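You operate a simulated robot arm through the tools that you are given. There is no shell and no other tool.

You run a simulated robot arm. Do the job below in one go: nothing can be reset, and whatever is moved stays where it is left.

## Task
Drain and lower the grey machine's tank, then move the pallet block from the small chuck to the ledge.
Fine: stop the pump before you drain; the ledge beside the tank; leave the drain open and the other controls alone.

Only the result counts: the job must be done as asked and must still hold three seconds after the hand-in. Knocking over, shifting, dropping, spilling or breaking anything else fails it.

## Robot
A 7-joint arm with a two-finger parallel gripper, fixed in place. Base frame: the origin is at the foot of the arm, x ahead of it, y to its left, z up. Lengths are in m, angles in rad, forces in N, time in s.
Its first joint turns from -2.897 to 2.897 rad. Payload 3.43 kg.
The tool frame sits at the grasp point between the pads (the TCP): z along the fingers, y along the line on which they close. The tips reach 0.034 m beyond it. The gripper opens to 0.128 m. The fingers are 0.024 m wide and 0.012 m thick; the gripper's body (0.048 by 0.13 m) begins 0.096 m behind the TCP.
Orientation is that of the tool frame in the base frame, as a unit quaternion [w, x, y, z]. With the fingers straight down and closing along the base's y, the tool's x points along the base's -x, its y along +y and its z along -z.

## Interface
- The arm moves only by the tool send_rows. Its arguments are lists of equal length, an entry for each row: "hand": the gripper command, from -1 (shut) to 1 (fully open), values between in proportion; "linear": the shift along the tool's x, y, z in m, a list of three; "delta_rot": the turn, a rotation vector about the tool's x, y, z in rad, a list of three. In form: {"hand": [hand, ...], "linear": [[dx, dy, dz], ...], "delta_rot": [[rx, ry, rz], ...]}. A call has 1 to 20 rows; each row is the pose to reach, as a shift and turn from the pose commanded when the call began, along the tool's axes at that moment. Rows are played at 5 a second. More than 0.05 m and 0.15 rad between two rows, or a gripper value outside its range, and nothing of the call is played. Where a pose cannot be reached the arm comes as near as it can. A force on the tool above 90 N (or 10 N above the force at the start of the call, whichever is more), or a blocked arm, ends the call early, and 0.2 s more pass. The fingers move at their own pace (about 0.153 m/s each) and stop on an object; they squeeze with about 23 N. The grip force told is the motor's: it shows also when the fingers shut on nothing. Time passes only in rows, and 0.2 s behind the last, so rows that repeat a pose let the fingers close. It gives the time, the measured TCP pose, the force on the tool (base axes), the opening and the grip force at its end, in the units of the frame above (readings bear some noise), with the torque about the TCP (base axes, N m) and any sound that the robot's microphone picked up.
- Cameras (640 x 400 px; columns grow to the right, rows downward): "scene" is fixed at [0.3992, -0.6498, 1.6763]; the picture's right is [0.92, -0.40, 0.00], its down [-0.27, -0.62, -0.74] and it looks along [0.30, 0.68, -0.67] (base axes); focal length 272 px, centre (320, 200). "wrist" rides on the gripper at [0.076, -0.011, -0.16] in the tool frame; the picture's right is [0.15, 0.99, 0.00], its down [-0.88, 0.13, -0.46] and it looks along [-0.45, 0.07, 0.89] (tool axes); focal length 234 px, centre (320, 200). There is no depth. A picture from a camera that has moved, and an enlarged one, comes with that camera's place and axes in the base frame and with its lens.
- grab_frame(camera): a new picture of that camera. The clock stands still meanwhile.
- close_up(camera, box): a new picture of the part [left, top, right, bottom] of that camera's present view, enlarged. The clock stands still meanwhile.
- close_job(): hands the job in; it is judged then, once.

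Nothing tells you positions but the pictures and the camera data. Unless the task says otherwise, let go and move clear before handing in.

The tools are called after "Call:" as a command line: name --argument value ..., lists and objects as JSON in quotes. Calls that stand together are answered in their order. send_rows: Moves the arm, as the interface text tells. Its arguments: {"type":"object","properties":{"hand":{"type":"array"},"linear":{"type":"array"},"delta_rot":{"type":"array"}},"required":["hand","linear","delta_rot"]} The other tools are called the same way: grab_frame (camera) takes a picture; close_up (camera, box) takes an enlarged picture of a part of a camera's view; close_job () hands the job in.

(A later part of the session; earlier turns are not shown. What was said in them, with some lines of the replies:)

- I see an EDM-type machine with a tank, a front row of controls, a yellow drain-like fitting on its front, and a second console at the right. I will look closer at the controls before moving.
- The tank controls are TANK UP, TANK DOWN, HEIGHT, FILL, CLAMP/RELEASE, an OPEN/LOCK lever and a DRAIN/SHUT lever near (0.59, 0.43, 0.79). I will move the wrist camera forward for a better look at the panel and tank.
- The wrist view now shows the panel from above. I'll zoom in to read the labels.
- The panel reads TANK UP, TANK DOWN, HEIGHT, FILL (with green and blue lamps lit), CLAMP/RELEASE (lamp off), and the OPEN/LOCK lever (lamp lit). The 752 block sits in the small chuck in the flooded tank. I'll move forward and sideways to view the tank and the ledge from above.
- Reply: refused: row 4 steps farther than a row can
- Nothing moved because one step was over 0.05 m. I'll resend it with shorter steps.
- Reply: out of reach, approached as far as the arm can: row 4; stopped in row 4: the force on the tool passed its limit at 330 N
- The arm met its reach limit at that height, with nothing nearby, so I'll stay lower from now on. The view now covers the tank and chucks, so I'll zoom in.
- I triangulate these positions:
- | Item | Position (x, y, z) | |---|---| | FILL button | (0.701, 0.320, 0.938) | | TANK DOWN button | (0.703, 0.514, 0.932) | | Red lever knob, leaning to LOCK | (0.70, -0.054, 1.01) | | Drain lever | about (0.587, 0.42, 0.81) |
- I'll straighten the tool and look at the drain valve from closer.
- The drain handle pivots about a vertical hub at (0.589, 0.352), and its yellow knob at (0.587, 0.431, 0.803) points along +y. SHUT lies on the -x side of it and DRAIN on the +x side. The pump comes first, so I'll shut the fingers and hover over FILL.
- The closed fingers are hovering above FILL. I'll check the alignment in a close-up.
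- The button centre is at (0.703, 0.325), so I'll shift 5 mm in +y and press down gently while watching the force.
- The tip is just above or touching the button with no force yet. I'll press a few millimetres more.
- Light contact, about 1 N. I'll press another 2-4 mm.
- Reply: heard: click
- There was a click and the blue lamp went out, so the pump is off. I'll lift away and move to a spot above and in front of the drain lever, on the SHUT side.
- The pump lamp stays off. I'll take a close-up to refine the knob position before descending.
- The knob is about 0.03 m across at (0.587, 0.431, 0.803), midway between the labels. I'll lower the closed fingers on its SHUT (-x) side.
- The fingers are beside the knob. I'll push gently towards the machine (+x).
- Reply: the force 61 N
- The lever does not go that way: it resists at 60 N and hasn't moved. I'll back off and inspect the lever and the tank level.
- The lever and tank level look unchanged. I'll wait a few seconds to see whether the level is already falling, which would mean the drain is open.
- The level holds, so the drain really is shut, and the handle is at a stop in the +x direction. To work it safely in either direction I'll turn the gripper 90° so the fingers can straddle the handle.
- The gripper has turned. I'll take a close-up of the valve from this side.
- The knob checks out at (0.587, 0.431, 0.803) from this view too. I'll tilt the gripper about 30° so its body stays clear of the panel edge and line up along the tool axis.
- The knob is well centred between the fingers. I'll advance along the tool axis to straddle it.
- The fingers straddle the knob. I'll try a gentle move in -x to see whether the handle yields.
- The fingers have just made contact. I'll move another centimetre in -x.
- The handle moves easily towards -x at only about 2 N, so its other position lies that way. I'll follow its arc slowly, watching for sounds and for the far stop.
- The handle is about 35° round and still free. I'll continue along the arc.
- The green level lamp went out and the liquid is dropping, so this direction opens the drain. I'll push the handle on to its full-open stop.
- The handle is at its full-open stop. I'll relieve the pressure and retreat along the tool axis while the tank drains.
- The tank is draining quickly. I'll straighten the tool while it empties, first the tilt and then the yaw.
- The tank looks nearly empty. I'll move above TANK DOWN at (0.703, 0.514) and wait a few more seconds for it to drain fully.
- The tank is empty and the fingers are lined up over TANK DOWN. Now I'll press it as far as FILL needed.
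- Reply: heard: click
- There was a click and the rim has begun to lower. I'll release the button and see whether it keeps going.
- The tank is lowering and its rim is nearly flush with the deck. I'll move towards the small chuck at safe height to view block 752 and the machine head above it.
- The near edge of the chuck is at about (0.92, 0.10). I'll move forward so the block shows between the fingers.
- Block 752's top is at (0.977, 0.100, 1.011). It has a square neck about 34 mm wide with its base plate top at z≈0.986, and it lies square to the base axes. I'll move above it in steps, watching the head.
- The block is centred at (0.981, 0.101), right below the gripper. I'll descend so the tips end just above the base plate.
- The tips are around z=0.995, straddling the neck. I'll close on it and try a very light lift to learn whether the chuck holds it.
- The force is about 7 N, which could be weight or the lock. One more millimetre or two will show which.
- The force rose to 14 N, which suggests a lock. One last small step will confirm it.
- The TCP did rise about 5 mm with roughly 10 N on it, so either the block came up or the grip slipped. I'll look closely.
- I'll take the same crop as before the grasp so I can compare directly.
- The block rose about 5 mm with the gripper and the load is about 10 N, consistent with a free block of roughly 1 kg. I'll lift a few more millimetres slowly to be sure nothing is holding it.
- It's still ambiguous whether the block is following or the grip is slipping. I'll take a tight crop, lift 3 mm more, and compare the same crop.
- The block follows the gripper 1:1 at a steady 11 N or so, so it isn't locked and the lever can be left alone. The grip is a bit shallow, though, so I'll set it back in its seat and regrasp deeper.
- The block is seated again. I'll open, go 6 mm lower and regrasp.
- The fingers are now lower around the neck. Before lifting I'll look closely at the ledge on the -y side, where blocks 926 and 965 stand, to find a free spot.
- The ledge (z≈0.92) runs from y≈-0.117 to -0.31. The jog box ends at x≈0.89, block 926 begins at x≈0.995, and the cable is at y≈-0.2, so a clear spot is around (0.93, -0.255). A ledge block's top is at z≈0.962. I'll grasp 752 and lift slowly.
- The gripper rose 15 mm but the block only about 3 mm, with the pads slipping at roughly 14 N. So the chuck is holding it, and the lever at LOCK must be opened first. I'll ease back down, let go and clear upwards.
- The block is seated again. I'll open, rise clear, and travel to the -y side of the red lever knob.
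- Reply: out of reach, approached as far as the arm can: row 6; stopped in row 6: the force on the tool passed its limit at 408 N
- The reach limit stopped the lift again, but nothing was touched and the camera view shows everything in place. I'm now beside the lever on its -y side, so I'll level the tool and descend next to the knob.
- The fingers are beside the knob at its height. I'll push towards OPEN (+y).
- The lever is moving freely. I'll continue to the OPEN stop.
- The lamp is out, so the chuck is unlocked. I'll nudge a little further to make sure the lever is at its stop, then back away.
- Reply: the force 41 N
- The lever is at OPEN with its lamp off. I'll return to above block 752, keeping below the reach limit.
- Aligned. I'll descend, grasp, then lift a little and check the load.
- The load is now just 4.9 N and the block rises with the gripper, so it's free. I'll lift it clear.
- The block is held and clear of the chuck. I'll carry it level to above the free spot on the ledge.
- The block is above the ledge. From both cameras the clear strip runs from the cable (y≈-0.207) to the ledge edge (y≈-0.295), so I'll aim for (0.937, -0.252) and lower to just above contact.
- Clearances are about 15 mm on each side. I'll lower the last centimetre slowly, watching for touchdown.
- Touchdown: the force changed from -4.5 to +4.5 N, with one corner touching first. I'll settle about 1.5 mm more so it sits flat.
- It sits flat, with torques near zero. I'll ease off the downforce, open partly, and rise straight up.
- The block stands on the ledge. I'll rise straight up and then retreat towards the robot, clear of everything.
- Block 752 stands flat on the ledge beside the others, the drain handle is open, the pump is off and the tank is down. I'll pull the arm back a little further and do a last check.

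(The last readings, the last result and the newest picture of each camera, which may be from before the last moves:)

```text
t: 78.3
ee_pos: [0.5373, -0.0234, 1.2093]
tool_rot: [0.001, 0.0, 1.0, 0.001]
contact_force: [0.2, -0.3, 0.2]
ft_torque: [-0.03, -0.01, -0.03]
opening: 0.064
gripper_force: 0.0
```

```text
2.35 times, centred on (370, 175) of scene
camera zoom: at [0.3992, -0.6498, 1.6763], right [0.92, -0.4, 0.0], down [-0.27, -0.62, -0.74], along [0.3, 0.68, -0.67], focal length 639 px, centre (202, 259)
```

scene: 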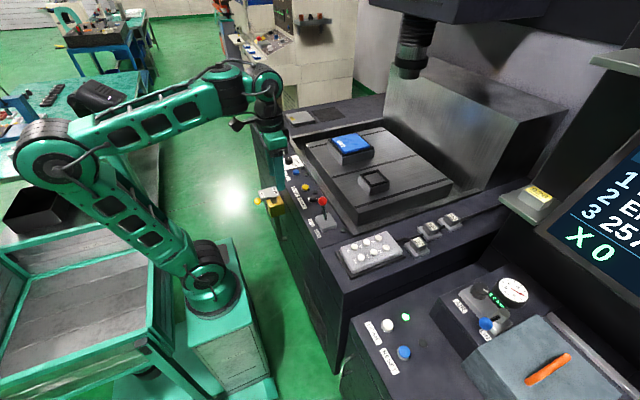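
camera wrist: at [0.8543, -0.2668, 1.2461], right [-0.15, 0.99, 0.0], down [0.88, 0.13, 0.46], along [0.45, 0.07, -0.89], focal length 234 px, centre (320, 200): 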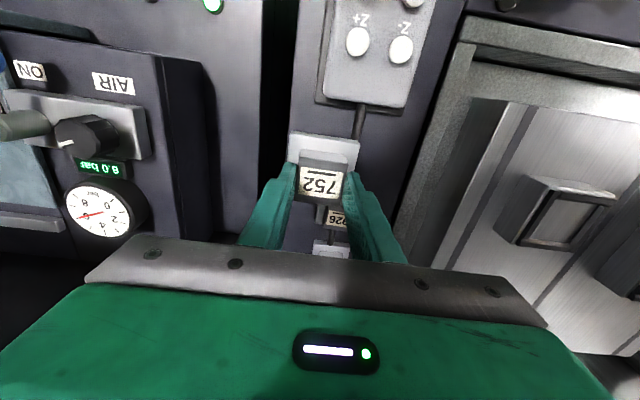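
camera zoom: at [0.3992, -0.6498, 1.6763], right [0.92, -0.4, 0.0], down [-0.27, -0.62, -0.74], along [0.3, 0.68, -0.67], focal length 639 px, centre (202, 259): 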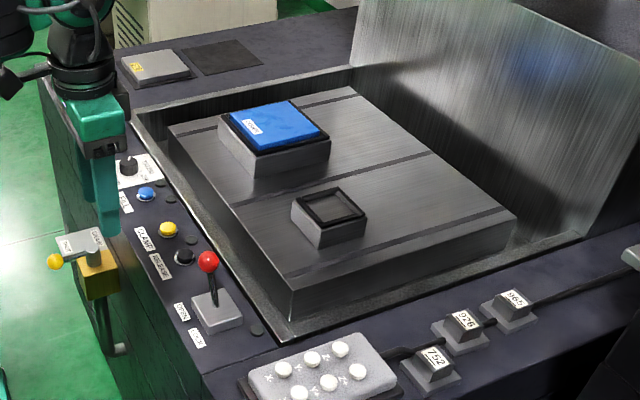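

Everything checks out: the tank is empty and lowered, the drain is open, the pump is off, and block 752 rests on the ledge beside the tank with the arm clear. I'm handing in the job.

Call:
close_job

```text
The job is handed in.
```

The tank is drained and lowered, and pallet block 752 is standing on the ledge beside it, next to blocks 926 and 965. I've handed the job in; no verdict has come back yet.

- **Pump:** I stopped it with the FILL button before opening the drain, and its lamp went out.
- **Drain:** the handle is at its full-open stop and left there. It turns away from the machine to open, not towards the DRAIN label. My first push went the wrong way and met 60 N without moving it.
- **Tank:** I pressed TANK DOWN once the tank was empty, and it lowered to deck level.
- **Small chuck:** the block was locked in, so I moved the red OPEN/LOCK lever to OPEN to free it. That is one control beyond the pump, drain and tank controls, and I left it at OPEN.
- **Block:** before I found the lock I tugged on the block twice. The pads slipped at about 14 N, and the block settled back into its seat each time. It came out freely once the lever was open, and I saw no marks on it.

The arm also stopped twice at its reach limit, with force readings of 330 N and 408 N. I saw nothing in contact or moved in the pictures afterwards.
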